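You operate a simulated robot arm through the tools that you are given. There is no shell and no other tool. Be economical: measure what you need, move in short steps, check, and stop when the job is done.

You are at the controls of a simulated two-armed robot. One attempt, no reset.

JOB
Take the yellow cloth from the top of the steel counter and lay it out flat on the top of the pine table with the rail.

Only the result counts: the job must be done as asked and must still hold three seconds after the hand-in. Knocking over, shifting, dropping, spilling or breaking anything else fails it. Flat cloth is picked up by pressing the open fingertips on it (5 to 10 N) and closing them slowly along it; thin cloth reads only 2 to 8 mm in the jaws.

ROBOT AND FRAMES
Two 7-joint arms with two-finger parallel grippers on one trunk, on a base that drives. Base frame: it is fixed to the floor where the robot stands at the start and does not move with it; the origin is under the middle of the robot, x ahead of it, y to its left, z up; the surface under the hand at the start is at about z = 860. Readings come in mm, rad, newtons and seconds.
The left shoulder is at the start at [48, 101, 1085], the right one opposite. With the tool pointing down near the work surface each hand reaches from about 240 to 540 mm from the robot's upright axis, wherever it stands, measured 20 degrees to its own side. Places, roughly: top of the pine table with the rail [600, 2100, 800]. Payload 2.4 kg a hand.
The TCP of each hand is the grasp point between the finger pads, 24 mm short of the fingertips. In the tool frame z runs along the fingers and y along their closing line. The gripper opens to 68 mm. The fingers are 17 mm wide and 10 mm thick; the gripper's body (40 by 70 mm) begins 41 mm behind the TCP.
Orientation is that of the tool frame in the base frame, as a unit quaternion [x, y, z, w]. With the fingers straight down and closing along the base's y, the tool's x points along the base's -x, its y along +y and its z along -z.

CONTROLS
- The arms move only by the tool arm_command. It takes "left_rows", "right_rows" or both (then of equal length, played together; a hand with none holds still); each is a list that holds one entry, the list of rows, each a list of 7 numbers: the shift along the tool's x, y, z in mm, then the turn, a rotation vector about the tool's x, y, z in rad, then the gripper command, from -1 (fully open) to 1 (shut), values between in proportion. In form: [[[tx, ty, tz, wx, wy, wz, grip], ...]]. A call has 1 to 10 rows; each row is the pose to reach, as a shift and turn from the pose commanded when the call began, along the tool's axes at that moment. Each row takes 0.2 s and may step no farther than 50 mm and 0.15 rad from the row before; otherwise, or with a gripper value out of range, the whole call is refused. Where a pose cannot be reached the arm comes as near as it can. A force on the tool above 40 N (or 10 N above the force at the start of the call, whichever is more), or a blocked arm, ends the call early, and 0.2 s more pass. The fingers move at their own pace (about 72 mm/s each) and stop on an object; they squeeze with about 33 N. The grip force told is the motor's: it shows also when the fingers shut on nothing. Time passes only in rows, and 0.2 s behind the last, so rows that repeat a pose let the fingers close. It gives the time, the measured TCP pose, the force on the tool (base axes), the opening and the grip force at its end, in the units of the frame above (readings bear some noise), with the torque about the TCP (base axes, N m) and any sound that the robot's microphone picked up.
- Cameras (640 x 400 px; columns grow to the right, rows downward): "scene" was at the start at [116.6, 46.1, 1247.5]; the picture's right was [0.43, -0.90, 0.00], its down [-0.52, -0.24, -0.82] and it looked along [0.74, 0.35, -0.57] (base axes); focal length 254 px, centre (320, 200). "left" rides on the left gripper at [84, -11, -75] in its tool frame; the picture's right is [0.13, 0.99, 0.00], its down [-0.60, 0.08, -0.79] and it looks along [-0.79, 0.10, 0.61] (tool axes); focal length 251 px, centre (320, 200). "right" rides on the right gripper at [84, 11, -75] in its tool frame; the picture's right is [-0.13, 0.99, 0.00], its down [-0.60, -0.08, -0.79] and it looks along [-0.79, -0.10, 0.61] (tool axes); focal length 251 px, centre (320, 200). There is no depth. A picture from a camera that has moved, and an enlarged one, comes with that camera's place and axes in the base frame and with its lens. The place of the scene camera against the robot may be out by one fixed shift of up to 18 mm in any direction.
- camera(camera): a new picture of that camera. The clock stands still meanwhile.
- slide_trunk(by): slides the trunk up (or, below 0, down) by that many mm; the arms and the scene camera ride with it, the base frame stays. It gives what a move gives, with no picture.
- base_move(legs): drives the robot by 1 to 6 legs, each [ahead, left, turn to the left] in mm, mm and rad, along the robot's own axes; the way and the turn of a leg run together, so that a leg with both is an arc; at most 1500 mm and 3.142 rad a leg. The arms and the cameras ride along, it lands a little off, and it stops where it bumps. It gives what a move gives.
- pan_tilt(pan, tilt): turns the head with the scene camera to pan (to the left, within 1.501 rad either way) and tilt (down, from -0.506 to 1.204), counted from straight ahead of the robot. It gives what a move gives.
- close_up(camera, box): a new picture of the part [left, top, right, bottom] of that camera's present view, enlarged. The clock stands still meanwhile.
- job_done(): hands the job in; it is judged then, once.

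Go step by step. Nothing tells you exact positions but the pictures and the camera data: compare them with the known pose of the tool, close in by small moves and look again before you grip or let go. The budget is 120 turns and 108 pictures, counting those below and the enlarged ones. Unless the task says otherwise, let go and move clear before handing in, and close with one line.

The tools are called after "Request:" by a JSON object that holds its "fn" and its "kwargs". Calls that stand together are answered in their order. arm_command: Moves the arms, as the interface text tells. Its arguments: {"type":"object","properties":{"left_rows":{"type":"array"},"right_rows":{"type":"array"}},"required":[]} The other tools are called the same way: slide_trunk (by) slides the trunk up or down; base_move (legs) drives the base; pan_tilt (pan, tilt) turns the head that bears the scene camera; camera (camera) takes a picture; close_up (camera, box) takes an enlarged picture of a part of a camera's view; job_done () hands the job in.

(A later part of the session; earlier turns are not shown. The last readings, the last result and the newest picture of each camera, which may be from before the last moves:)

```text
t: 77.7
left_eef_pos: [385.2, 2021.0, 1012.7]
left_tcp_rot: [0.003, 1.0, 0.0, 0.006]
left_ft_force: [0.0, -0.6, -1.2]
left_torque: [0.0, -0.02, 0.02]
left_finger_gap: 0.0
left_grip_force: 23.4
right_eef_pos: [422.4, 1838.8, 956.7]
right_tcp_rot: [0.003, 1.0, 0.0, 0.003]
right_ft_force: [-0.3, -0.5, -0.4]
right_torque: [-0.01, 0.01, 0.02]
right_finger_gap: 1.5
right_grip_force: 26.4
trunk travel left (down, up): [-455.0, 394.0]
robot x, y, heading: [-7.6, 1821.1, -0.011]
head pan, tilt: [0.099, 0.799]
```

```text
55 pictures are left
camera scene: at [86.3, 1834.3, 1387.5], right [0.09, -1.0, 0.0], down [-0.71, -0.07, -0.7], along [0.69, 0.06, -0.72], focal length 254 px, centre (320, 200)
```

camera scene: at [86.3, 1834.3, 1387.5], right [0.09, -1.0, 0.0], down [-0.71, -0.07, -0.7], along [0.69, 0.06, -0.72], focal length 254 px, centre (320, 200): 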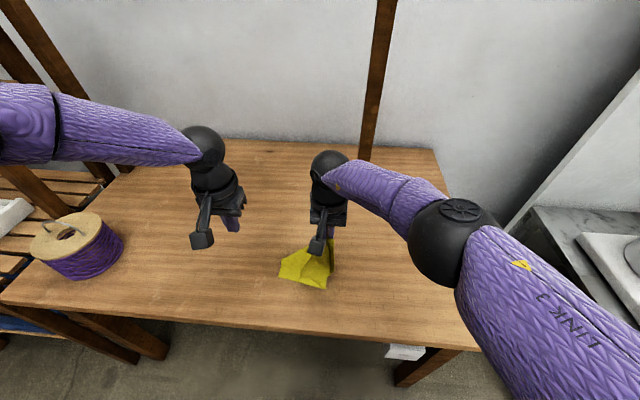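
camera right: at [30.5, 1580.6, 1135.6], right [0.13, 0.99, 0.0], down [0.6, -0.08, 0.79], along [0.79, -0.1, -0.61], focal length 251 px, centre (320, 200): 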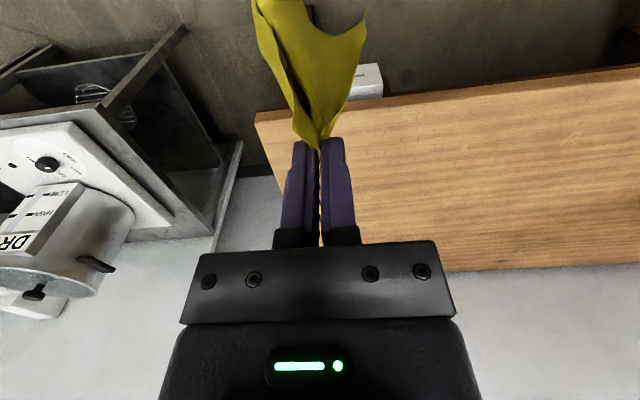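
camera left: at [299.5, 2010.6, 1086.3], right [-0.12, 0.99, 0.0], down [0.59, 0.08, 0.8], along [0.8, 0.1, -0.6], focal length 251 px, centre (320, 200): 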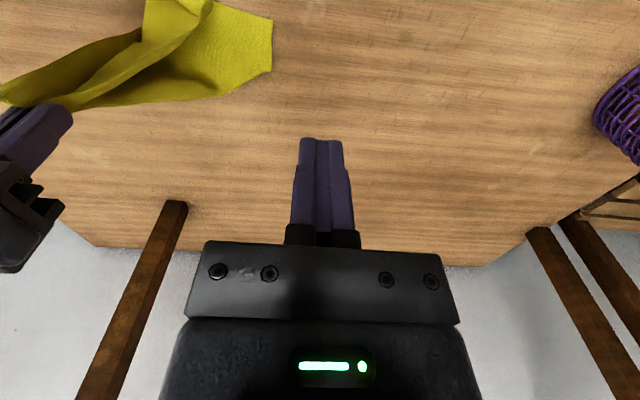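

It's laying nicely. I'll continue in the same way.

Request:
{"fn": "slide_trunk", "kwargs": {"by": -45}}

Request:
{"fn": "base_move", "kwargs": {"legs": [[0, -50, 0]]}}

Request:
{"fn": "slide_trunk", "kwargs": {"by": -40}}

Request:
{"fn": "base_move", "kwargs": {"legs": [[0, -40, 0]]}}

Request:
{"fn": "slide_trunk", "kwargs": {"by": -30}}

Request:
{"fn": "camera", "kwargs": {"camera": "left"}}

Request:
{"fn": "camera", "kwargs": {"camera": "right"}}

```text
t: 78.6
left_eef_pos: [384.6, 2021.5, 967.9]
left_tcp_rot: [0.002, 1.0, -0.001, 0.007]
left_ft_force: [0.5, -0.4, 0.0]
left_torque: [0.01, 0.0, 0.0]
left_finger_gap: 0.3
left_grip_force: 23.0
right_eef_pos: [422.4, 1840.0, 912.7]
right_tcp_rot: [0.004, 1.0, 0.0, 0.002]
right_ft_force: [0.1, 0.4, 0.2]
right_torque: [0.02, 0.0, 0.0]
right_finger_gap: 1.1
right_grip_force: 26.0
trunk travel left (down, up): [-410.0, 440.0]
robot x, y, heading: [-5.9, 1819.2, -0.009]
head pan, tilt: [0.099, 0.799]
```

```text
t: 79.5
left_eef_pos: [384.6, 1971.4, 968.1]
left_tcp_rot: [0.003, 1.0, 0.0, 0.007]
left_ft_force: [0.0, -0.6, 0.0]
left_torque: [0.04, -0.03, 0.01]
left_finger_gap: 0.0
left_grip_force: 23.5
right_eef_pos: [422.1, 1790.2, 912.3]
right_tcp_rot: [0.004, 1.0, 0.0, 0.002]
right_ft_force: [-0.1, 0.1, 0.4]
right_torque: [0.0, 0.02, 0.0]
right_finger_gap: 1.6
right_grip_force: 25.7
trunk travel left (down, up): [-410.0, 440.0]
robot x, y, heading: [-4.8, 1767.3, -0.009]
head pan, tilt: [0.099, 0.799]
```

```text
t: 80.4
left_eef_pos: [385.0, 1971.8, 927.6]
left_tcp_rot: [0.002, 1.0, -0.002, 0.007]
left_ft_force: [-0.2, 0.0, -1.0]
left_torque: [0.0, -0.01, -0.02]
left_finger_gap: 0.1
left_grip_force: 23.8
right_eef_pos: [422.9, 1790.5, 872.3]
right_tcp_rot: [0.005, 1.0, 0.0, 0.004]
right_ft_force: [0.5, -0.1, -0.8]
right_torque: [0.0, 0.0, 0.0]
right_finger_gap: 1.5
right_grip_force: 26.0
trunk travel left (down, up): [-370.0, 480.0]
robot x, y, heading: [-8.3, 1768.8, -0.007]
head pan, tilt: [0.099, 0.799]
```

```text
t: 81.2
left_eef_pos: [384.0, 1932.3, 928.0]
left_tcp_rot: [0.003, 1.0, -0.001, 0.007]
left_ft_force: [0.7, -0.3, -0.4]
left_torque: [-0.04, 0.03, 0.01]
left_finger_gap: 0.0
left_grip_force: 23.4
right_eef_pos: [421.5, 1750.6, 872.8]
right_tcp_rot: [0.004, 1.0, 0.0, 0.002]
right_ft_force: [-0.3, 1.0, -0.6]
right_torque: [-0.03, -0.05, 0.01]
right_finger_gap: 1.4
right_grip_force: 25.4
trunk travel left (down, up): [-370.0, 480.0]
robot x, y, heading: [-10.3, 1733.0, -0.007]
head pan, tilt: [0.099, 0.799]
```

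```text
t: 82.0
left_eef_pos: [382.9, 1931.9, 898.4]
left_tcp_rot: [0.003, 1.0, 0.0, 0.007]
left_ft_force: [0.2, 0.0, 0.2]
left_torque: [0.02, 0.02, 0.0]
left_finger_gap: 0.0
left_grip_force: 23.8
right_eef_pos: [421.6, 1750.5, 842.2]
right_tcp_rot: [0.003, 1.0, 0.0, 0.003]
right_ft_force: [-0.1, 0.0, 0.3]
right_torque: [-0.01, 0.01, 0.01]
right_finger_gap: 1.5
right_grip_force: 25.9
trunk travel left (down, up): [-340.0, 509.0]
robot x, y, heading: [-9.3, 1732.4, -0.007]
head pan, tilt: [0.099, 0.799]
```

```text
54 pictures are left
camera left: at [298.5, 1922.6, 971.2], right [-0.12, 0.99, 0.0], down [0.59, 0.08, 0.8], along [0.8, 0.1, -0.6], focal length 251 px, centre (320, 200)
```

left: 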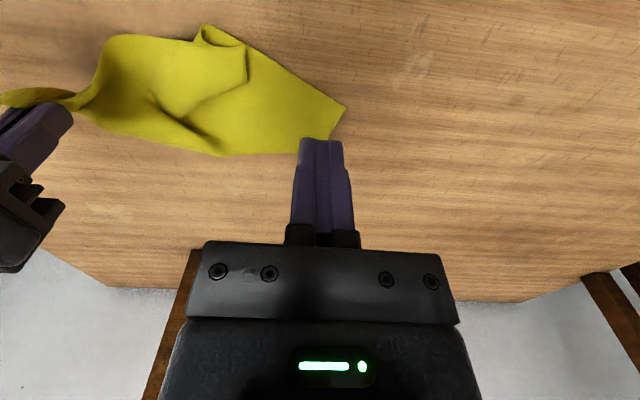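

```text
53 pictures are left
camera right: at [337.2, 1764.2, 916.7], right [0.14, 0.99, 0.0], down [0.6, -0.08, 0.8], along [0.79, -0.11, -0.61], focal length 251 px, centre (320, 200)
```

right: 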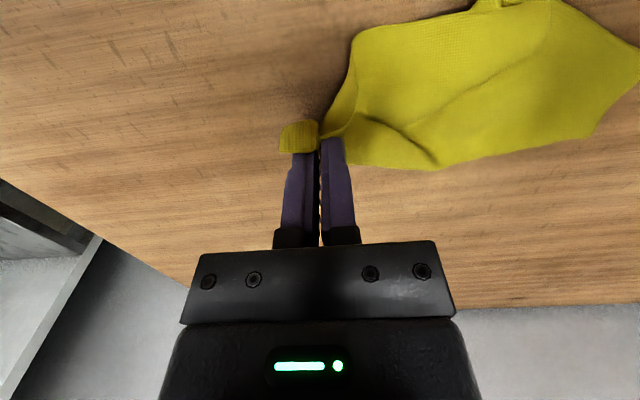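

Most of it is laid out, with one corner folded on the near side. I'll lower the last bit with a slight pull, release and rise.

Request:
{"fn": "arm_command", "kwargs": {"right_rows": [[[0, -8, 7, 0, 0, 0, 1], [0, -14, 13, 0, 0, 0, 1], [0, -14, 14, 0, 0, 0, 1], [0, -14, 14, 0, 0, 0, 0.6], [0, -14, 14, 0, 0, 0, 0.3], [0, -14, 14, 0, 0, 0, 0.0], [0, -14, 5, 0, 0, 0, 0.0], [0, -14, -10, 0, 0, 0, 0.0], [0, -14, -40, 0, 0, 0, 0.0], [0, -14, -70, 0, 0, 0, 0.0]]]}}

Request:
{"fn": "camera", "kwargs": {"camera": "right"}}

Request:
{"fn": "camera", "kwargs": {"camera": "scene"}}

```text
t: 84.2
left_eef_pos: [383.2, 1933.0, 898.0]
left_tcp_rot: [0.002, 1.0, -0.001, 0.008]
left_ft_force: [-0.2, 0.8, -0.4]
left_torque: [-0.01, 0.0, -0.02]
left_finger_gap: 0.2
left_grip_force: 23.4
right_eef_pos: [422.9, 1738.1, 913.9]
right_tcp_rot: [0.003, 1.0, 0.0, 0.002]
right_ft_force: [0.1, -0.2, 0.1]
right_torque: [0.01, -0.01, -0.01]
right_finger_gap: 34.0
right_grip_force: 0.1
trunk travel left (down, up): [-340.0, 509.0]
robot x, y, heading: [-10.7, 1734.1, -0.004]
head pan, tilt: [0.099, 0.799]
```

```text
52 pictures are left
camera right: at [337.4, 1751.7, 987.8], right [0.14, 0.99, 0.0], down [0.6, -0.08, 0.8], along [0.79, -0.11, -0.61], focal length 251 px, centre (320, 200)
```

right: 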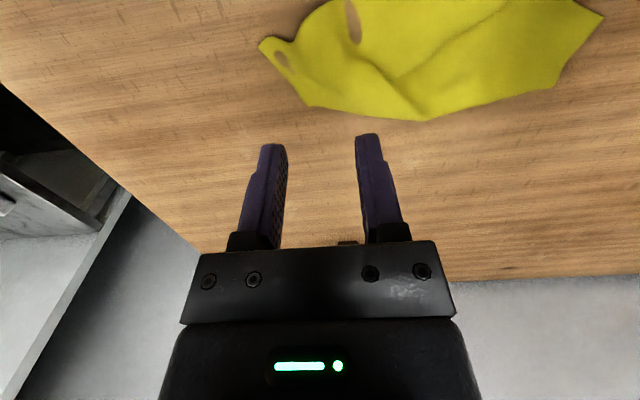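

```text
51 pictures are left
camera scene: at [101.8, 1746.3, 1271.7], right [0.09, -1.0, 0.0], down [-0.71, -0.07, -0.7], along [0.69, 0.06, -0.72], focal length 254 px, centre (320, 200)
```

scene: 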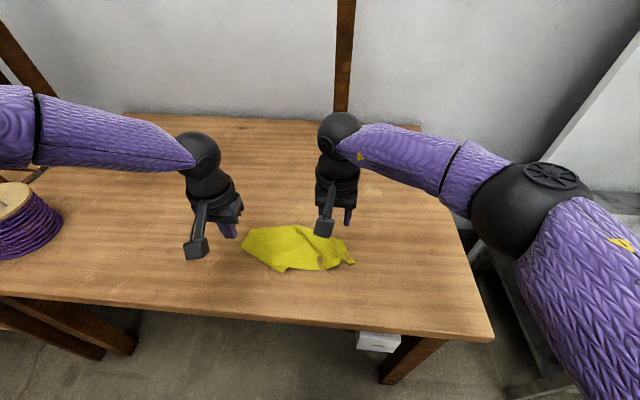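

Released. I'll rise and back off for a clear view.

Request:
{"fn": "slide_trunk", "kwargs": {"by": 200}}

Request:
{"fn": "pan_tilt", "kwargs": {"pan": 0.05, "tilt": 1.0}}

Request:
{"fn": "close_up", "kwargs": {"camera": "scene", "box": [160, 150, 480, 350]}}

Request:
{"fn": "camera", "kwargs": {"camera": "right"}}

```text
t: 86.4
left_eef_pos: [384.4, 1932.3, 1097.9]
left_tcp_rot: [0.002, 1.0, -0.001, 0.008]
left_ft_force: [0.5, -0.1, 0.3]
left_torque: [-0.02, 0.01, 0.0]
left_finger_gap: 0.1
left_grip_force: 23.3
right_eef_pos: [421.3, 1737.2, 1112.3]
right_tcp_rot: [0.003, 1.0, 0.0, 0.001]
right_ft_force: [0.0, 0.5, 1.0]
right_torque: [0.01, -0.02, -0.01]
right_finger_gap: 34.0
right_grip_force: 0.0
trunk travel left (down, up): [-540.0, 309.0]
robot x, y, heading: [-11.5, 1730.6, -0.005]
head pan, tilt: [0.099, 0.799]
```

```text
t: 87.1
left_eef_pos: [383.8, 1931.6, 1097.5]
left_tcp_rot: [0.003, 1.0, 0.0, 0.007]
left_ft_force: [0.0, 0.0, -0.2]
left_torque: [0.0, 0.0, -0.04]
left_finger_gap: 0.1
left_grip_force: 23.2
right_eef_pos: [421.2, 1736.5, 1112.0]
right_tcp_rot: [0.003, 1.0, 0.0, 0.003]
right_ft_force: [0.5, -0.3, 0.6]
right_torque: [-0.01, 0.02, -0.02]
right_finger_gap: 33.8
right_grip_force: 0.0
trunk travel left (down, up): [-540.0, 309.0]
robot x, y, heading: [-9.3, 1732.4, -0.004]
head pan, tilt: [0.051, 1.0]
```

```text
2.00 times, centred on (320, 250) of scene
camera zoom: at [67.4, 1742.1, 1457.7], right [0.04, -1.0, 0.0], down [-0.84, -0.04, -0.54], along [0.54, 0.02, -0.84], focal length 507 px, centre (320, 100)
```

zoom: 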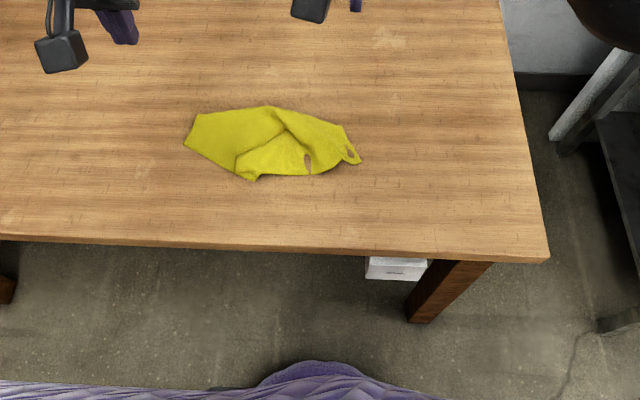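

```text
49 pictures are left
camera right: at [337.1, 1750.1, 1186.7], right [0.14, 0.99, 0.0], down [0.6, -0.08, 0.8], along [0.79, -0.11, -0.61], focal length 251 px, centre (320, 200)
```

right: 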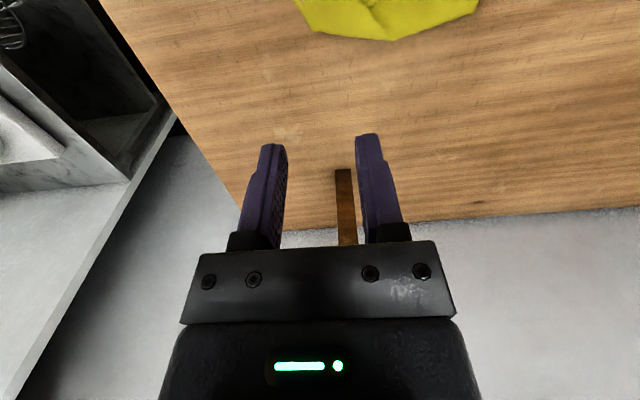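

Request:
{"fn": "close_up", "kwargs": {"camera": "scene", "box": [245, 195, 345, 257]}}

```text
6.40 times, centred on (295, 226) of scene
camera zoom: at [67.4, 1742.1, 1457.7], right [0.04, -1.0, 0.0], down [-0.84, -0.04, -0.54], along [0.54, 0.02, -0.84], focal length 1622 px, centre (480, 34)
```

zoom: 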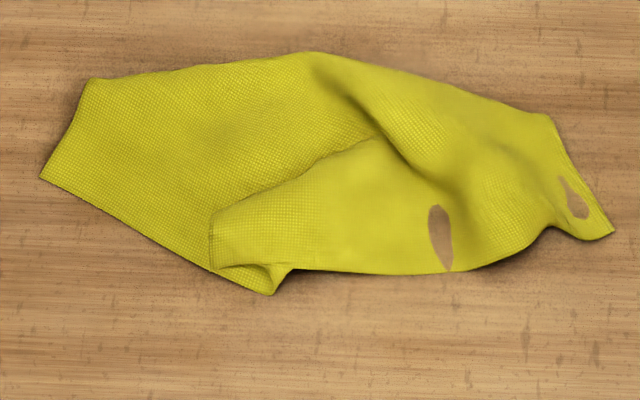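

The view shows the cloth bunched: the C end lies at left (~429, 1949), and a corner flap is folded on top near (390, 1865). I'll raise the arms relative to the trunk for better reach, then unfold the flap with the left hand.

Request:
{"fn": "arm_command", "kwargs": {"left_rows": [[[0, -10, -40, 0, 0, 0, 0.3], [0, -20, -80, 0, 0, 0, 0.3], [0, -40, -120, 0, 0, 0, 0.3], [0, -60, -155, 0, 0, 0, 0.3], [0, -75, -180, 0, 0, 0, 0.3], [0, -75, -180, 0, 0, 0, 0.3]]], "right_rows": [[[10, -10, -40, 0, 0, 0, 0.3], [20, -20, -80, 0, 0, 0, 0.3], [40, -30, -120, 0, 0, 0, 0.3], [40, -40, -150, 0, 0, 0, 0.3], [40, -50, -180, 0, 0, 0, 0.3], [40, -50, -180, 0, 0, 0, 0.3]]]}}

Request:
{"fn": "slide_trunk", "kwargs": {"by": -360}}

Request:
{"fn": "camera", "kwargs": {"camera": "left"}}

Request:
{"fn": "camera", "kwargs": {"camera": "right"}}

```text
t: 88.5
left_eef_pos: [381.6, 1858.1, 1278.3]
left_tcp_rot: [0.002, 1.0, -0.001, 0.007]
left_ft_force: [-0.3, 0.8, 0.5]
left_torque: [-0.03, 0.0, -0.02]
left_finger_gap: 23.7
left_grip_force: 0.1
right_eef_pos: [380.0, 1689.0, 1293.2]
right_tcp_rot: [0.004, 1.0, -0.001, 0.003]
right_ft_force: [-0.2, 0.9, -0.1]
right_torque: [0.0, -0.02, -0.02]
right_finger_gap: 23.7
right_grip_force: 0.1
trunk travel left (down, up): [-540.0, 309.0]
robot x, y, heading: [-8.2, 1728.0, -0.007]
head pan, tilt: [0.051, 1.0]
```

```text
t: 92.0
left_eef_pos: [380.6, 1858.1, 917.8]
left_tcp_rot: [0.003, 1.0, -0.001, 0.007]
left_ft_force: [0.5, 0.7, -0.7]
left_torque: [0.0, -0.01, 0.03]
left_finger_gap: 24.0
left_grip_force: 0.2
right_eef_pos: [380.7, 1687.4, 931.9]
right_tcp_rot: [0.003, 1.0, 0.0, 0.002]
right_ft_force: [-0.1, 0.3, -0.6]
right_torque: [0.0, 0.01, -0.01]
right_finger_gap: 23.8
right_grip_force: 0.2
trunk travel left (down, up): [-180.0, 669.0]
robot x, y, heading: [-9.5, 1733.1, -0.01]
head pan, tilt: [0.051, 1.0]
```

```text
47 pictures are left
camera left: at [295.7, 1847.8, 991.3], right [-0.12, 0.99, 0.0], down [0.59, 0.08, 0.8], along [0.8, 0.1, -0.6], focal length 251 px, centre (320, 200)
```

left: 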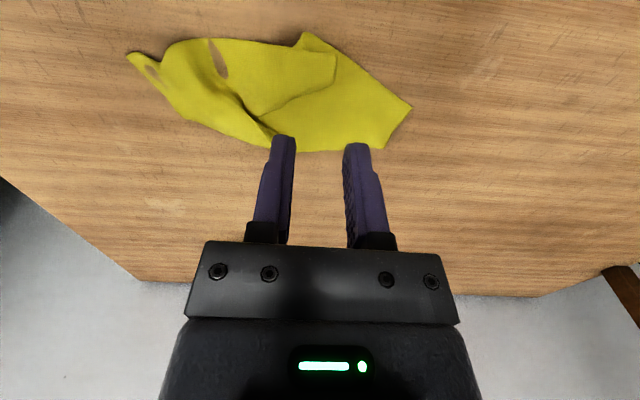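

```text
46 pictures are left
camera right: at [295.6, 1700.3, 1006.7], right [0.14, 0.99, 0.0], down [0.6, -0.08, 0.8], along [0.79, -0.11, -0.6], focal length 251 px, centre (320, 200)
```

right: 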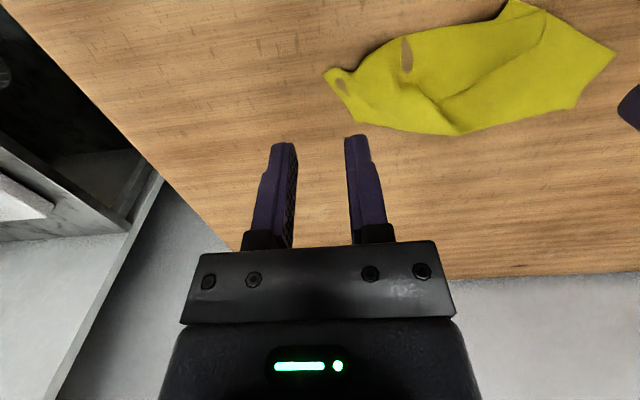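

Request:
{"fn": "close_up", "kwargs": {"camera": "left", "box": [110, 10, 430, 170]}}

```text
2.00 times, centred on (270, 90) of left
camera zoom: at [295.7, 1847.8, 991.3], right [-0.12, 0.99, 0.0], down [0.59, 0.08, 0.8], along [0.8, 0.1, -0.6], focal length 503 px, centre (420, 420)
```

zoom: 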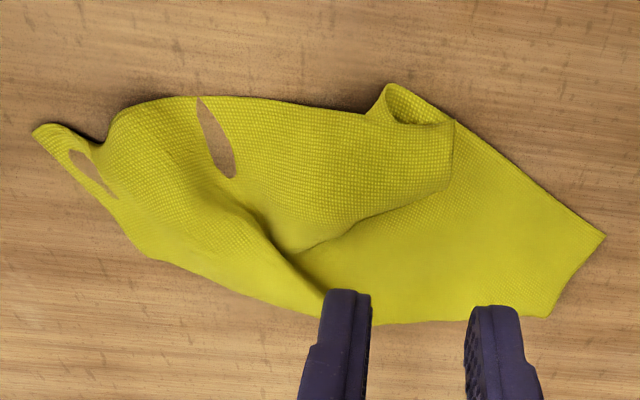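

A free corner of the flap lies on top at about (399, 1872). I'll pinch it with the left hand at about (388, 1846).

Request:
{"fn": "arm_command", "kwargs": {"left_rows": [[[-4, -6, 25, 0, 0, 0, 0.1], [-7, -12, 50, 0, 0, 0, 0.1], [-7, -12, 70, 0, 0, 0, 0.1], [-7, -12, 80, 0, 0, 0, 0.1], [-7, -12, 85, 0, 0, 0, 0.1], [-7, -12, 85, 0, 0, 0, 0.1]]]}}

Request:
{"fn": "camera", "kwargs": {"camera": "left"}}

```text
t: 93.4
left_eef_pos: [389.3, 1846.1, 832.3]
left_tcp_rot: [0.003, 1.0, -0.001, 0.007]
left_ft_force: [0.3, 0.6, 0.2]
left_torque: [0.01, 0.0, 0.0]
left_finger_gap: 30.7
left_grip_force: 0.1
right_eef_pos: [380.1, 1686.4, 932.6]
right_tcp_rot: [0.003, 1.0, 0.0, 0.004]
right_ft_force: [0.5, -0.3, -0.4]
right_torque: [0.01, -0.02, 0.0]
right_finger_gap: 24.0
right_grip_force: 0.1
trunk travel left (down, up): [-180.0, 669.0]
robot x, y, heading: [-8.1, 1729.1, -0.006]
head pan, tilt: [0.051, 1.0]
```

```text
44 pictures are left
camera left: at [303.9, 1835.5, 906.0], right [-0.12, 0.99, 0.0], down [0.59, 0.08, 0.8], along [0.8, 0.1, -0.6], focal length 251 px, centre (320, 200)
```

left: 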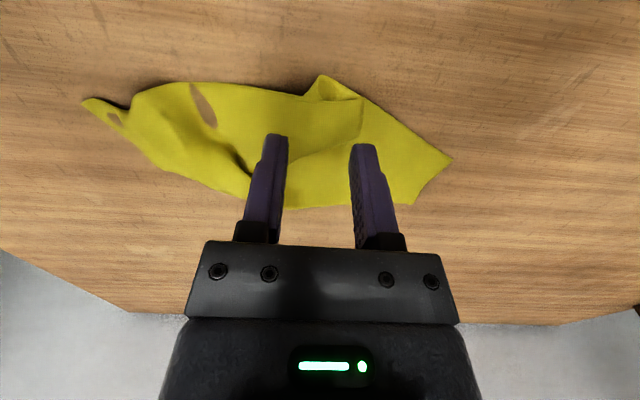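

The finger sits just at the flap's rim. I'll shift 8 mm nearer and 7 mm right, then press.

Request:
{"fn": "arm_command", "kwargs": {"left_rows": [[[8, -7, 0, 0, 0, 0, 0.12], [9, -7, 3, 0, 0, 0, 0.12], [9, -7, 5, 0, 0, 0, 0.12], [9, -7, 5, 0, 0, 0, 0.12]]]}}

```text
t: 94.4
left_eef_pos: [380.7, 1837.4, 827.3]
left_tcp_rot: [0.002, 1.0, -0.001, 0.007]
left_ft_force: [-0.2, -0.2, 0.2]
left_torque: [0.0, -0.02, -0.01]
left_finger_gap: 29.8
left_grip_force: 0.0
right_eef_pos: [379.8, 1687.2, 932.8]
right_tcp_rot: [0.004, 1.0, 0.0, 0.003]
right_ft_force: [0.2, -0.1, -0.1]
right_torque: [0.01, 0.04, -0.02]
right_finger_gap: 24.0
right_grip_force: 0.0
trunk travel left (down, up): [-180.0, 669.0]
robot x, y, heading: [-6.6, 1731.9, -0.005]
head pan, tilt: [0.051, 1.0]
```

Request:
{"fn": "arm_command", "kwargs": {"left_rows": [[[0, 0, 1.0, 0, 0, 0, 0.12], [0, 0, 1.8, 0, 0, 0, 0.12], [0, 0, 1.8, 0, 0, 0, 0.12]]]}}

```text
t: 95.2
left_eef_pos: [380.1, 1838.5, 824.8]
left_tcp_rot: [0.003, 1.0, -0.002, 0.006]
left_ft_force: [-0.2, -0.3, -0.1]
left_torque: [0.02, 0.02, -0.01]
left_finger_gap: 29.8
left_grip_force: 0.0
right_eef_pos: [381.2, 1687.7, 932.5]
right_tcp_rot: [0.003, 1.0, 0.0, 0.003]
right_ft_force: [0.4, 0.5, -1.0]
right_torque: [0.0, -0.02, 0.01]
right_finger_gap: 23.7
right_grip_force: 0.0
trunk travel left (down, up): [-180.0, 669.0]
robot x, y, heading: [-8.9, 1729.1, -0.006]
head pan, tilt: [0.051, 1.0]
```

Request:
{"fn": "arm_command", "kwargs": {"left_rows": [[[0, 0, 0.8, 0, 0, 0, 0.12], [0, 0, 0.8, 0, 0, 0, 0.12]]]}}

Request:
{"fn": "arm_command", "kwargs": {"left_rows": [[[0, 0, 0.7, 0, 0, 0, 0.12], [0, 0, 0.7, 0, 0, 0, 0.12]]]}}

```text
t: 95.8
left_eef_pos: [381.3, 1837.6, 825.4]
left_tcp_rot: [0.003, 1.0, -0.001, 0.007]
left_ft_force: [0.7, 0.6, 0.8]
left_torque: [-0.02, 0.0, 0.0]
left_finger_gap: 29.9
left_grip_force: 0.1
right_eef_pos: [380.7, 1687.8, 930.9]
right_tcp_rot: [0.004, 1.0, 0.001, 0.002]
right_ft_force: [-0.4, 0.5, -0.8]
right_torque: [0.05, 0.03, 0.04]
right_finger_gap: 23.8
right_grip_force: 0.0
trunk travel left (down, up): [-180.0, 669.0]
robot x, y, heading: [-7.0, 1731.0, -0.004]
head pan, tilt: [0.051, 1.0]
```

```text
t: 96.4
left_eef_pos: [380.8, 1837.6, 823.6]
left_tcp_rot: [0.003, 1.0, -0.001, 0.007]
left_ft_force: [0.2, 0.3, -1.0]
left_torque: [0.01, -0.04, 0.01]
left_finger_gap: 30.0
left_grip_force: 0.2
right_eef_pos: [380.8, 1687.4, 931.3]
right_tcp_rot: [0.004, 1.0, 0.0, 0.003]
right_ft_force: [0.0, -0.3, 0.3]
right_torque: [0.01, 0.0, 0.02]
right_finger_gap: 23.9
right_grip_force: 0.1
trunk travel left (down, up): [-180.0, 669.0]
robot x, y, heading: [-8.1, 1731.0, -0.01]
head pan, tilt: [0.051, 1.0]
```

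Request:
{"fn": "arm_command", "kwargs": {"left_rows": [[[0, 0, 1.0, 0, 0, 0, 0.12], [0, 0, 1.0, 0, 0, 0, 0.12]]]}}

Request:
{"fn": "close_up", "kwargs": {"camera": "left", "box": [180, 60, 460, 235]}}

```text
t: 97.0
left_eef_pos: [380.1, 1838.3, 823.5]
left_tcp_rot: [0.003, 1.0, -0.001, 0.007]
left_ft_force: [-0.3, 0.8, 0.4]
left_torque: [0.0, -0.02, 0.02]
left_finger_gap: 29.7
left_grip_force: 0.0
right_eef_pos: [379.9, 1686.6, 932.0]
right_tcp_rot: [0.003, 1.0, 0.0, 0.002]
right_ft_force: [0.3, 0.2, -0.1]
right_torque: [-0.01, 0.0, 0.02]
right_finger_gap: 23.9
right_grip_force: 0.0
trunk travel left (down, up): [-180.0, 669.0]
robot x, y, heading: [-7.7, 1729.6, -0.009]
head pan, tilt: [0.051, 1.0]
```

```text
2.29 times, centred on (320, 148) of left
camera zoom: at [295.4, 1828.8, 896.8], right [-0.12, 0.99, 0.0], down [0.59, 0.08, 0.8], along [0.8, 0.1, -0.6], focal length 575 px, centre (320, 320)
```

zoom: 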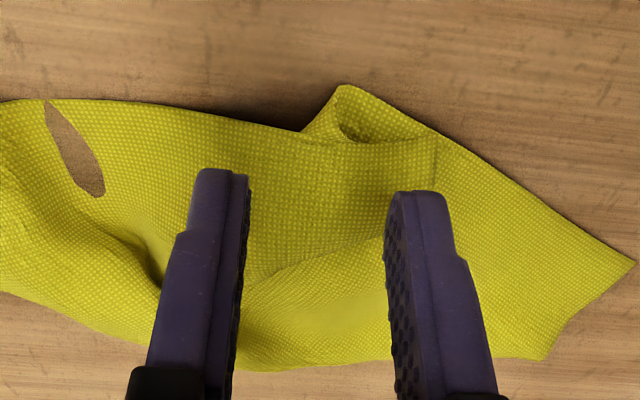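

Request:
{"fn": "arm_command", "kwargs": {"left_rows": [[[2, -3, 0.8, 0, 0, 0, 0.14], [2, -3, 1.2, 0, 0, 0, 0.14]]]}}

Request:
{"fn": "arm_command", "kwargs": {"left_rows": [[[0, 0, 0.7, 0, 0, 0, 0.14], [0, 0, 0.7, 0, 0, 0, 0.14]]]}}

```text
t: 97.6
left_eef_pos: [377.8, 1836.3, 821.4]
left_tcp_rot: [0.002, 1.0, 0.0, 0.007]
left_ft_force: [0.0, -0.5, 0.0]
left_torque: [0.0, -0.02, 0.03]
left_finger_gap: 29.0
left_grip_force: 0.1
right_eef_pos: [380.5, 1687.7, 931.7]
right_tcp_rot: [0.004, 1.0, 0.0, 0.002]
right_ft_force: [0.3, 0.1, 0.3]
right_torque: [0.01, -0.02, 0.01]
right_finger_gap: 24.0
right_grip_force: 0.0
trunk travel left (down, up): [-180.0, 669.0]
robot x, y, heading: [-8.8, 1729.3, -0.01]
head pan, tilt: [0.051, 1.0]
```

```text
t: 98.2
left_eef_pos: [378.3, 1835.9, 822.8]
left_tcp_rot: [0.002, 1.0, -0.001, 0.007]
left_ft_force: [0.0, 0.6, -0.4]
left_torque: [0.01, 0.0, 0.0]
left_finger_gap: 29.0
left_grip_force: 0.0
right_eef_pos: [380.3, 1688.2, 931.4]
right_tcp_rot: [0.004, 1.0, 0.001, 0.003]
right_ft_force: [-0.4, -0.3, 0.1]
right_torque: [-0.01, -0.03, 0.02]
right_finger_gap: 23.8
right_grip_force: 0.1
trunk travel left (down, up): [-180.0, 669.0]
robot x, y, heading: [-4.3, 1735.2, -0.002]
head pan, tilt: [0.051, 1.0]
```

Request:
{"fn": "arm_command", "kwargs": {"left_rows": [[[0, 0, 1, 0, 0, 0, 0.14], [0, 0, 1, 0, 0, 0, 0.14]]]}}

Request:
{"fn": "arm_command", "kwargs": {"left_rows": [[[0, 0, 0.8, 0, 0, 0, 0.14], [0, 0, 0.8, 0, 0, 0, 0.14]]]}}

```text
t: 98.8
left_eef_pos: [378.4, 1836.1, 819.7]
left_tcp_rot: [0.002, 1.0, -0.001, 0.007]
left_ft_force: [0.1, 0.5, -0.1]
left_torque: [0.03, 0.01, -0.01]
left_finger_gap: 29.4
left_grip_force: 0.1
right_eef_pos: [380.9, 1687.1, 932.2]
right_tcp_rot: [0.004, 1.0, 0.0, 0.003]
right_ft_force: [0.1, -0.5, -0.7]
right_torque: [0.01, -0.02, -0.01]
right_finger_gap: 24.0
right_grip_force: 0.0
trunk travel left (down, up): [-180.0, 669.0]
robot x, y, heading: [-9.7, 1728.8, -0.005]
head pan, tilt: [0.051, 1.0]
```

```text
t: 99.4
left_eef_pos: [377.6, 1835.5, 819.3]
left_tcp_rot: [0.002, 1.0, -0.001, 0.007]
left_ft_force: [0.2, 0.3, 0.9]
left_torque: [0.04, 0.02, 0.0]
left_finger_gap: 29.1
left_grip_force: 0.0
right_eef_pos: [379.7, 1686.9, 932.0]
right_tcp_rot: [0.004, 1.0, 0.0, 0.002]
right_ft_force: [-0.3, -0.3, -0.1]
right_torque: [-0.02, 0.0, -0.04]
right_finger_gap: 23.9
right_grip_force: 0.0
trunk travel left (down, up): [-180.0, 669.0]
robot x, y, heading: [-7.1, 1732.0, -0.005]
head pan, tilt: [0.051, 1.0]
```

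Request:
{"fn": "arm_command", "kwargs": {"left_rows": [[[0, 0, 1, 0, 0, 0, 0.14], [0, 0, 1, 0, 0, 0, 0.14]]]}}

Request:
{"fn": "arm_command", "kwargs": {"left_rows": [[[0, 0, 0.8, 0, 0, 0, 0.14], [0, 0, 0.8, 0, 0, 0, 0.14]]]}}

Request:
{"fn": "close_up", "kwargs": {"camera": "left", "box": [180, 60, 460, 235]}}

```text
t: 100.0
left_eef_pos: [378.0, 1835.3, 818.3]
left_tcp_rot: [0.002, 1.0, -0.001, 0.007]
left_ft_force: [-0.1, 0.0, 0.5]
left_torque: [-0.02, 0.01, 0.01]
left_finger_gap: 29.4
left_grip_force: 0.0
right_eef_pos: [380.8, 1688.2, 931.6]
right_tcp_rot: [0.004, 1.0, 0.0, 0.003]
right_ft_force: [1.1, 0.4, 0.3]
right_torque: [0.0, -0.01, 0.0]
right_finger_gap: 23.8
right_grip_force: 0.2
trunk travel left (down, up): [-180.0, 669.0]
robot x, y, heading: [-9.1, 1731.3, -0.007]
head pan, tilt: [0.051, 1.0]
```

```text
t: 100.6
left_eef_pos: [378.5, 1836.2, 817.5]
left_tcp_rot: [0.003, 1.0, 0.0, 0.006]
left_ft_force: [0.0, -0.4, 0.3]
left_torque: [0.0, -0.01, 0.0]
left_finger_gap: 29.2
left_grip_force: 0.2
right_eef_pos: [380.1, 1687.9, 932.6]
right_tcp_rot: [0.004, 1.0, 0.0, 0.002]
right_ft_force: [-0.1, -0.2, 0.4]
right_torque: [0.0, 0.0, 0.01]
right_finger_gap: 23.7
right_grip_force: 0.0
trunk travel left (down, up): [-180.0, 669.0]
robot x, y, heading: [-5.7, 1730.5, -0.008]
head pan, tilt: [0.051, 1.0]
```

```text
2.29 times, centred on (320, 148) of left
camera zoom: at [293.1, 1825.6, 891.5], right [-0.12, 0.99, 0.0], down [0.59, 0.08, 0.8], along [0.8, 0.1, -0.6], focal length 575 px, centre (320, 320)
```

zoom: 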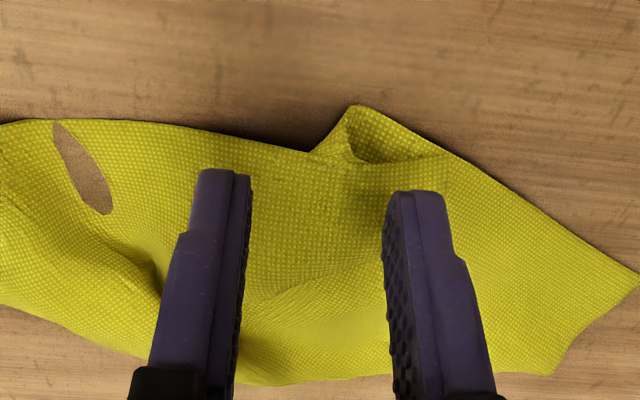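

Triangulating between views, the tabletop is really at about z 748, not 800. The flap corner is then at (425, 1880), so I'll go to (413, 1853) and descend further.

Request:
{"fn": "arm_command", "kwargs": {"left_rows": [[[-18, 8, 0, 0, 0, 0, 0.18], [-35, 17, 5, 0, 0, 0, 0.18], [-35, 17, 15, 0, 0, 0, 0.18], [-35, 17, 25, 0, 0, 0, 0.18], [-35, 17, 30, 0, 0, 0, 0.18], [-35, 17, 30, 0, 0, 0, 0.18]]]}}

Request:
{"fn": "close_up", "kwargs": {"camera": "left", "box": [180, 60, 460, 235]}}

```text
t: 102.0
left_eef_pos: [413.0, 1853.1, 789.4]
left_tcp_rot: [0.002, 1.0, 0.0, 0.008]
left_ft_force: [-0.2, -0.2, 0.2]
left_torque: [0.01, 0.02, 0.0]
left_finger_gap: 27.9
left_grip_force: 0.1
right_eef_pos: [380.5, 1687.0, 932.0]
right_tcp_rot: [0.004, 1.0, 0.0, 0.003]
right_ft_force: [-0.8, -0.2, 0.3]
right_torque: [-0.03, 0.0, 0.0]
right_finger_gap: 23.8
right_grip_force: 0.1
trunk travel left (down, up): [-180.0, 669.0]
robot x, y, heading: [-9.2, 1729.0, -0.004]
head pan, tilt: [0.051, 1.0]
```

```text
2.29 times, centred on (320, 148) of left
camera zoom: at [328.5, 1842.5, 862.3], right [-0.12, 0.99, 0.0], down [0.59, 0.08, 0.8], along [0.8, 0.1, -0.6], focal length 575 px, centre (320, 320)
```

zoom: 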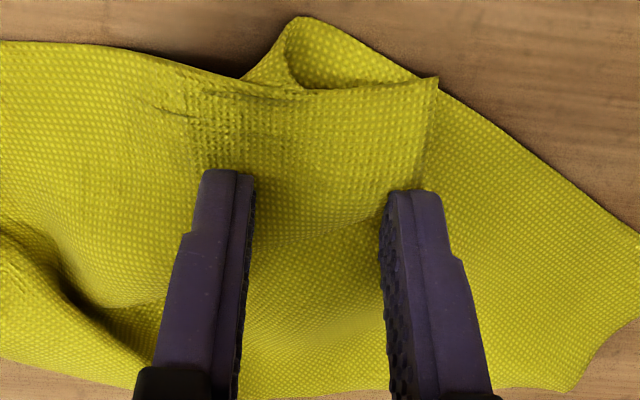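

Request:
{"fn": "arm_command", "kwargs": {"left_rows": [[[5, -5, 3, 0, 0, 0, 0.18], [5, -5, 6, 0, 0, 0, 0.18], [5, -5, 8, 0, 0, 0, 0.18], [5, -5, 8, 0, 0, 0, 0.18]]]}}

Request:
{"fn": "arm_command", "kwargs": {"left_rows": [[[0, 0, 1, 0, 0, 0, 0.18], [0, 0, 1.5, 0, 0, 0, 0.18], [0, 0, 1.5, 0, 0, 0, 0.18]]]}}

```text
t: 103.0
left_eef_pos: [408.9, 1847.8, 779.3]
left_tcp_rot: [0.002, 1.0, -0.002, 0.007]
left_ft_force: [0.9, 0.0, 0.3]
left_torque: [-0.04, -0.01, 0.0]
left_finger_gap: 27.9
left_grip_force: 0.2
right_eef_pos: [380.8, 1688.2, 932.4]
right_tcp_rot: [0.003, 1.0, 0.001, 0.003]
right_ft_force: [-0.7, 0.5, 0.3]
right_torque: [-0.02, -0.01, 0.02]
right_finger_gap: 23.9
right_grip_force: 0.2
trunk travel left (down, up): [-180.0, 669.0]
robot x, y, heading: [-6.5, 1728.4, -0.007]
head pan, tilt: [0.051, 1.0]
```

```text
t: 103.8
left_eef_pos: [409.7, 1847.1, 780.1]
left_tcp_rot: [0.002, 1.0, 0.0, 0.007]
left_ft_force: [-0.6, 0.3, 0.2]
left_torque: [0.0, -0.02, -0.03]
left_finger_gap: 27.7
left_grip_force: 0.1
right_eef_pos: [381.1, 1688.0, 932.8]
right_tcp_rot: [0.003, 1.0, 0.0, 0.002]
right_ft_force: [0.4, -0.1, 0.3]
right_torque: [0.01, -0.03, 0.01]
right_finger_gap: 24.0
right_grip_force: 0.0
trunk travel left (down, up): [-180.0, 669.0]
robot x, y, heading: [-8.5, 1730.8, -0.005]
head pan, tilt: [0.051, 1.0]
```

Request:
{"fn": "arm_command", "kwargs": {"left_rows": [[[0, 0, 1.2, 0, 0, 0, 0.18], [0, 0, 1.2, 0, 0, 0, 0.18]]]}}

Request:
{"fn": "arm_command", "kwargs": {"left_rows": [[[0, 0, 0.8, 0, 0, 0, 0.18], [0, 0, 0.8, 0, 0, 0, 0.18]]]}}

```text
t: 104.4
left_eef_pos: [409.9, 1846.1, 777.2]
left_tcp_rot: [0.002, 1.0, -0.001, 0.006]
left_ft_force: [-0.3, -0.4, 2.6]
left_torque: [0.03, -0.03, 0.0]
left_finger_gap: 27.9
left_grip_force: 0.1
right_eef_pos: [379.2, 1687.6, 932.1]
right_tcp_rot: [0.003, 1.0, 0.0, 0.003]
right_ft_force: [0.3, -0.1, -0.6]
right_torque: [-0.01, -0.01, 0.0]
right_finger_gap: 23.7
right_grip_force: 0.1
trunk travel left (down, up): [-180.0, 669.0]
robot x, y, heading: [-5.6, 1728.2, -0.006]
head pan, tilt: [0.051, 1.0]
```

```text
t: 105.0
left_eef_pos: [407.7, 1848.4, 777.1]
left_tcp_rot: [0.002, 1.0, -0.001, 0.007]
left_ft_force: [-1.1, 0.2, 4.4]
left_torque: [0.01, 0.01, 0.04]
left_finger_gap: 28.1
left_grip_force: 0.5
right_eef_pos: [379.0, 1687.1, 934.0]
right_tcp_rot: [0.003, 1.0, 0.0, 0.002]
right_ft_force: [-0.3, 1.1, -0.6]
right_torque: [0.0, -0.01, -0.01]
right_finger_gap: 23.9
right_grip_force: 0.0
trunk travel left (down, up): [-180.0, 669.0]
robot x, y, heading: [-5.0, 1728.9, -0.004]
head pan, tilt: [0.051, 1.0]
```

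Contact at about 4 N. I'll close slowly, sweeping the outer finger inward.

Request:
{"fn": "arm_command", "kwargs": {"left_rows": [[[0, -1, 0.2, 0, 0, 0, 0.24], [0, -2, 0.2, 0, 0, 0, 0.3], [0, -3, 0.2, 0, 0, 0, 0.36], [0, -4, 0.2, 0, 0, 0, 0.42], [0, -5, 0.2, 0, 0, 0, 0.48], [0, -6, 0.2, 0, 0, 0, 0.54]]]}}

Request:
{"fn": "close_up", "kwargs": {"camera": "left", "box": [180, 60, 460, 235]}}

```text
t: 106.4
left_eef_pos: [408.9, 1841.7, 777.8]
left_tcp_rot: [0.002, 1.0, -0.001, 0.008]
left_ft_force: [2.9, 4.1, 12.8]
left_torque: [0.16, -0.05, 0.0]
left_finger_gap: 16.0
left_grip_force: 0.3
right_eef_pos: [378.3, 1688.4, 931.5]
right_tcp_rot: [0.003, 1.0, 0.0, 0.002]
right_ft_force: [0.8, 0.2, -0.4]
right_torque: [0.02, -0.01, 0.01]
right_finger_gap: 23.7
right_grip_force: 0.0
trunk travel left (down, up): [-180.0, 669.0]
robot x, y, heading: [-5.2, 1728.2, -0.005]
head pan, tilt: [0.051, 1.0]
```

```text
2.29 times, centred on (320, 148) of left
camera zoom: at [323.5, 1832.1, 850.4], right [-0.12, 0.99, 0.0], down [0.59, 0.08, 0.8], along [0.8, 0.1, -0.6], focal length 575 px, centre (320, 320)
```

zoom: 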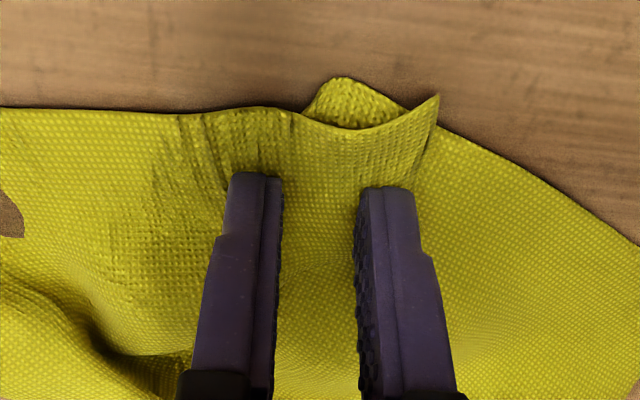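

The top layer is starting to lift. I'll close the rest.

Request:
{"fn": "arm_command", "kwargs": {"left_rows": [[[0, -1, 0, 0, 0, 0, 0.6], [0, -2, 0, 0, 0, 0, 0.66], [0, -3, 0, 0, 0, 0, 0.72], [0, -4, 0, 0, 0, 0, 0.78], [0, -5, 0, 0, 0, 0, 0.84], [0, -6, 0, 0, 0, 0, 0.9], [0, -7, 0, 0, 0, 0, 1.0], [0, -7, 0, 0, 0, 0, 1.0]]]}}

Request:
{"fn": "close_up", "kwargs": {"camera": "left", "box": [180, 60, 460, 235]}}

```text
t: 108.2
left_eef_pos: [408.0, 1834.3, 776.7]
left_tcp_rot: [0.002, 1.0, -0.001, 0.007]
left_ft_force: [-1.2, 2.6, 10.6]
left_torque: [0.08, -0.01, 0.01]
left_finger_gap: 0.0
left_grip_force: 23.3
right_eef_pos: [379.6, 1688.3, 932.8]
right_tcp_rot: [0.004, 1.0, 0.001, 0.002]
right_ft_force: [-0.1, 1.1, 0.4]
right_torque: [-0.01, -0.02, -0.01]
right_finger_gap: 23.6
right_grip_force: 0.0
trunk travel left (down, up): [-180.0, 669.0]
robot x, y, heading: [-8.4, 1730.0, -0.005]
head pan, tilt: [0.051, 1.0]
```

```text
2.29 times, centred on (320, 148) of left
camera zoom: at [322.8, 1824.7, 850.4], right [-0.12, 0.99, 0.0], down [0.59, 0.08, 0.8], along [0.8, 0.1, -0.6], focal length 575 px, centre (320, 320)
```

zoom: 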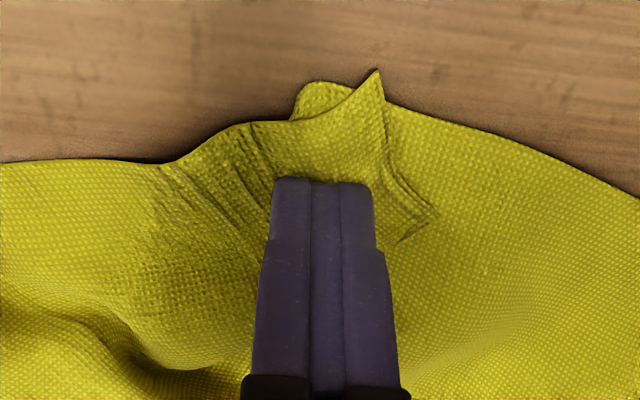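

The pinch slipped. New idea: grip this folded corner (B) with the right hand and the free corner C with the left, then lift and spread so the sheet unfolds by gravity. I'll reposition first.

Request:
{"fn": "arm_command", "kwargs": {"left_rows": [[[0, 0, -6, 0, 0, 0, 1], [0, 0, -40, 0, 0, 0, 0.5], [0, 10, -80, 0, 0, 0, 0.0], [0, 20, -120, 0, 0, 0, 0.0]]]}}

Request:
{"fn": "base_move", "kwargs": {"legs": [[0, 115, 0]]}}

Request:
{"fn": "arm_command", "kwargs": {"right_rows": [[[-10, 12, 25, 0, 0, 0, 0.0], [-20, 24, 50, 0, 0, 0, 0.0], [-25, 36, 80, 0, 0, 0, -0.1], [-28, 47, 110, 0, 0, 0, -0.1], [-28, 47, 110, 0, 0, 0, -0.1]]]}}

Request:
{"fn": "camera", "kwargs": {"camera": "right"}}

```text
t: 109.2
left_eef_pos: [408.5, 1855.1, 896.9]
left_tcp_rot: [0.002, 1.0, -0.001, 0.005]
left_ft_force: [-0.7, -0.5, -0.1]
left_torque: [-0.01, 0.01, -0.01]
left_finger_gap: 34.1
left_grip_force: 0.0
right_eef_pos: [380.4, 1686.8, 931.9]
right_tcp_rot: [0.004, 1.0, 0.0, 0.002]
right_ft_force: [-0.2, 0.1, -0.3]
right_torque: [0.03, -0.01, 0.02]
right_finger_gap: 23.7
right_grip_force: 0.0
trunk travel left (down, up): [-180.0, 669.0]
robot x, y, heading: [-8.6, 1734.8, -0.005]
head pan, tilt: [0.051, 1.0]
```

```text
t: 110.4
left_eef_pos: [410.1, 1969.2, 895.5]
left_tcp_rot: [0.003, 1.0, -0.001, 0.006]
left_ft_force: [0.4, 0.2, -0.1]
left_torque: [-0.02, 0.02, -0.01]
left_finger_gap: 34.2
left_grip_force: 0.0
right_eef_pos: [380.5, 1801.8, 932.1]
right_tcp_rot: [0.004, 1.0, 0.001, 0.002]
right_ft_force: [0.9, -0.4, -0.3]
right_torque: [-0.01, 0.01, -0.01]
right_finger_gap: 23.8
right_grip_force: 0.1
trunk travel left (down, up): [-180.0, 669.0]
robot x, y, heading: [-4.5, 1845.3, -0.011]
head pan, tilt: [0.051, 1.0]
```

```text
t: 111.6
left_eef_pos: [410.1, 1969.4, 896.6]
left_tcp_rot: [0.003, 1.0, -0.001, 0.007]
left_ft_force: [0.2, -0.6, 0.3]
left_torque: [0.0, -0.02, 0.04]
left_finger_gap: 34.2
left_grip_force: 0.0
right_eef_pos: [413.1, 1847.7, 821.0]
right_tcp_rot: [0.004, 1.0, 0.0, 0.002]
right_ft_force: [-0.3, -1.2, -0.3]
right_torque: [-0.01, 0.02, 0.02]
right_finger_gap: 37.3
right_grip_force: 0.0
trunk travel left (down, up): [-180.0, 669.0]
robot x, y, heading: [-6.6, 1844.9, -0.006]
head pan, tilt: [0.051, 1.0]
```

```text
38 pictures are left
camera right: at [326.8, 1862.1, 895.9], right [0.14, 0.99, 0.0], down [0.6, -0.08, 0.8], along [0.79, -0.11, -0.61], focal length 251 px, centre (320, 200)
```

right: 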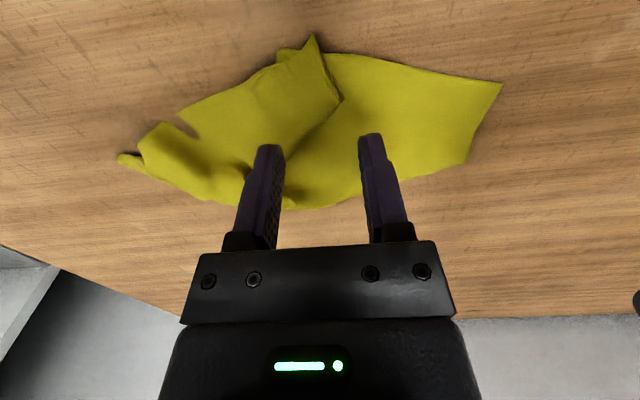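

Request:
{"fn": "arm_command", "kwargs": {"right_rows": [[[8, -10, 5, 0, 0, 0, -0.18], [18, -22, 15, 0, 0, 0, -0.18], [18, -22, 28, 0, 0, 0, -0.18], [18, -22, 38, 0, 0, 0, -0.18], [18, -22, 41, 0, 0, 0, -0.18], [18, -22, 41, 0, 0, 0, -0.18]]]}}

Request:
{"fn": "close_up", "kwargs": {"camera": "right", "box": [180, 60, 460, 235]}}

```text
t: 113.0
left_eef_pos: [408.2, 1968.0, 896.0]
left_tcp_rot: [0.003, 1.0, -0.001, 0.006]
left_ft_force: [-0.1, -0.4, -0.3]
left_torque: [-0.02, 0.0, 0.03]
left_finger_gap: 33.8
left_grip_force: 0.0
right_eef_pos: [392.7, 1827.8, 781.9]
right_tcp_rot: [0.004, 1.0, 0.0, 0.001]
right_ft_force: [-0.5, 0.1, -1.2]
right_torque: [0.01, 0.03, 0.01]
right_finger_gap: 39.9
right_grip_force: 0.2
trunk travel left (down, up): [-180.0, 669.0]
robot x, y, heading: [-4.6, 1847.0, -0.009]
head pan, tilt: [0.051, 1.0]
```

```text
2.29 times, centred on (320, 148) of right
camera zoom: at [308.3, 1840.2, 856.3], right [0.14, 0.99, 0.0], down [0.6, -0.08, 0.8], along [0.79, -0.11, -0.61], focal length 575 px, centre (320, 320)
```

zoom: 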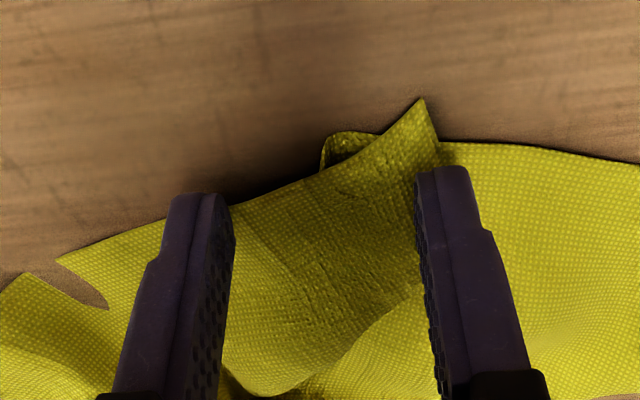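

Request:
{"fn": "arm_command", "kwargs": {"right_rows": [[[-8, -4, 1, 0, 0, 0, -0.1], [-8, -4, 3, 0, 0, 0, -0.1], [-8, -4, 4.5, 0, 0, 0, -0.1], [-8, -4, 4.5, 0, 0, 0, -0.1]]]}}

Request:
{"fn": "arm_command", "kwargs": {"right_rows": [[[0, 0, 0.8, 0, 0, 0, -0.1], [0, 0, 0.8, 0, 0, 0, -0.1]]]}}

```text
t: 114.0
left_eef_pos: [407.6, 1968.3, 896.9]
left_tcp_rot: [0.003, 1.0, 0.0, 0.007]
left_ft_force: [0.3, 0.0, -0.5]
left_torque: [-0.02, 0.02, 0.01]
left_finger_gap: 33.8
left_grip_force: 0.1
right_eef_pos: [399.8, 1823.6, 776.8]
right_tcp_rot: [0.005, 1.0, -0.001, 0.002]
right_ft_force: [0.6, 0.3, 2.4]
right_torque: [0.06, -0.01, -0.05]
right_finger_gap: 37.9
right_grip_force: 0.1
trunk travel left (down, up): [-180.0, 669.0]
robot x, y, heading: [-6.7, 1847.5, -0.013]
head pan, tilt: [0.051, 1.0]
```

```text
t: 114.6
left_eef_pos: [408.5, 1969.7, 896.0]
left_tcp_rot: [0.003, 1.0, -0.001, 0.008]
left_ft_force: [-0.3, 0.2, -0.6]
left_torque: [-0.03, -0.01, -0.01]
left_finger_gap: 33.8
left_grip_force: 0.1
right_eef_pos: [400.1, 1823.1, 776.4]
right_tcp_rot: [0.005, 1.0, 0.001, 0.004]
right_ft_force: [1.2, 1.1, 10.4]
right_torque: [0.24, -0.11, 0.01]
right_finger_gap: 37.5
right_grip_force: 0.3
trunk travel left (down, up): [-180.0, 669.0]
robot x, y, heading: [-3.7, 1846.6, -0.013]
head pan, tilt: [0.051, 1.0]
```

Pressing at 10 N. I'll close symmetrically in two stages.

Request:
{"fn": "arm_command", "kwargs": {"right_rows": [[[0, 0, 0.2, 0, 0, 0, -0.02], [0, 0, 0.2, 0, 0, 0, 0.06], [0, 0, 0.2, 0, 0, 0, 0.14], [0, 0, 0.2, 0, 0, 0, 0.22], [0, 0, 0.2, 0, 0, 0, 0.3], [0, 0, 0.2, 0, 0, 0, 0.38]]]}}

Request:
{"fn": "close_up", "kwargs": {"camera": "right", "box": [180, 60, 460, 235]}}

```text
t: 116.0
left_eef_pos: [408.2, 1968.6, 896.6]
left_tcp_rot: [0.002, 1.0, -0.001, 0.007]
left_ft_force: [-0.6, -0.5, -0.9]
left_torque: [0.0, 0.02, -0.01]
left_finger_gap: 33.9
left_grip_force: 0.0
right_eef_pos: [398.8, 1823.6, 776.7]
right_tcp_rot: [0.005, 1.0, 0.001, 0.003]
right_ft_force: [0.0, 0.0, 18.0]
right_torque: [0.22, -0.09, 0.01]
right_finger_gap: 21.3
right_grip_force: 0.2
trunk travel left (down, up): [-180.0, 669.0]
robot x, y, heading: [-7.1, 1846.1, -0.008]
head pan, tilt: [0.051, 1.0]
```

```text
2.29 times, centred on (320, 148) of right
camera zoom: at [315.0, 1836.0, 850.5], right [0.14, 0.99, 0.0], down [0.6, -0.08, 0.8], along [0.79, -0.11, -0.6], focal length 575 px, centre (320, 320)
```

zoom: 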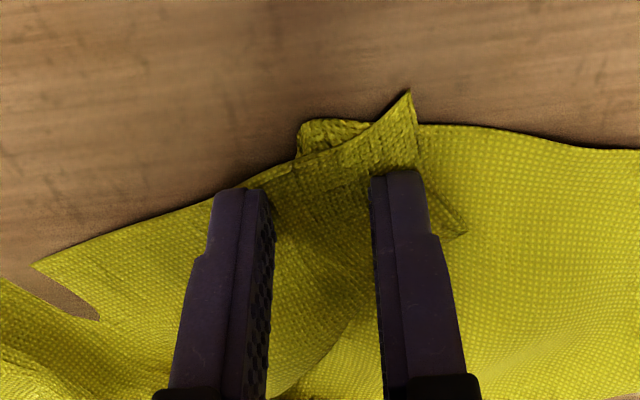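

Request:
{"fn": "arm_command", "kwargs": {"right_rows": [[[0, 0, 0, 0, 0, 0, 0.46], [0, 0, 0, 0, 0, 0, 0.54], [0, 0, 0, 0, 0, 0, 0.62], [0, 0, 0, 0, 0, 0, 0.7], [0, 0, 0, 0, 0, 0, 0.78], [0, 0, 0, 0, 0, 0, 0.86], [0, 0, 0, 0, 0, 0, 0.94], [0, 0, 0, 0, 0, 0, 1.0], [0, 0, 0, 0, 0, 0, 1.0]]]}}

Request:
{"fn": "close_up", "kwargs": {"camera": "right", "box": [180, 60, 460, 235]}}

```text
t: 118.0
left_eef_pos: [406.9, 1969.8, 896.3]
left_tcp_rot: [0.002, 1.0, -0.001, 0.006]
left_ft_force: [-0.1, 0.5, 0.7]
left_torque: [0.01, 0.0, -0.03]
left_finger_gap: 33.8
left_grip_force: 0.1
right_eef_pos: [398.6, 1823.6, 776.3]
right_tcp_rot: [0.005, 1.0, 0.0, 0.003]
right_ft_force: [0.5, 4.1, 21.2]
right_torque: [0.17, -0.11, 0.07]
right_finger_gap: 0.0
right_grip_force: 23.4
trunk travel left (down, up): [-180.0, 669.0]
robot x, y, heading: [-10.7, 1846.4, -0.005]
head pan, tilt: [0.051, 1.0]
```

```text
2.29 times, centred on (320, 148) of right
camera zoom: at [314.8, 1836.5, 850.5], right [0.14, 0.99, 0.0], down [0.6, -0.08, 0.8], along [0.79, -0.11, -0.6], focal length 575 px, centre (320, 320)
```

zoom: 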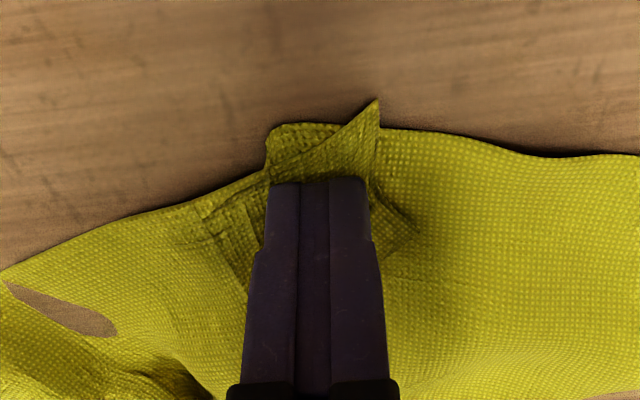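

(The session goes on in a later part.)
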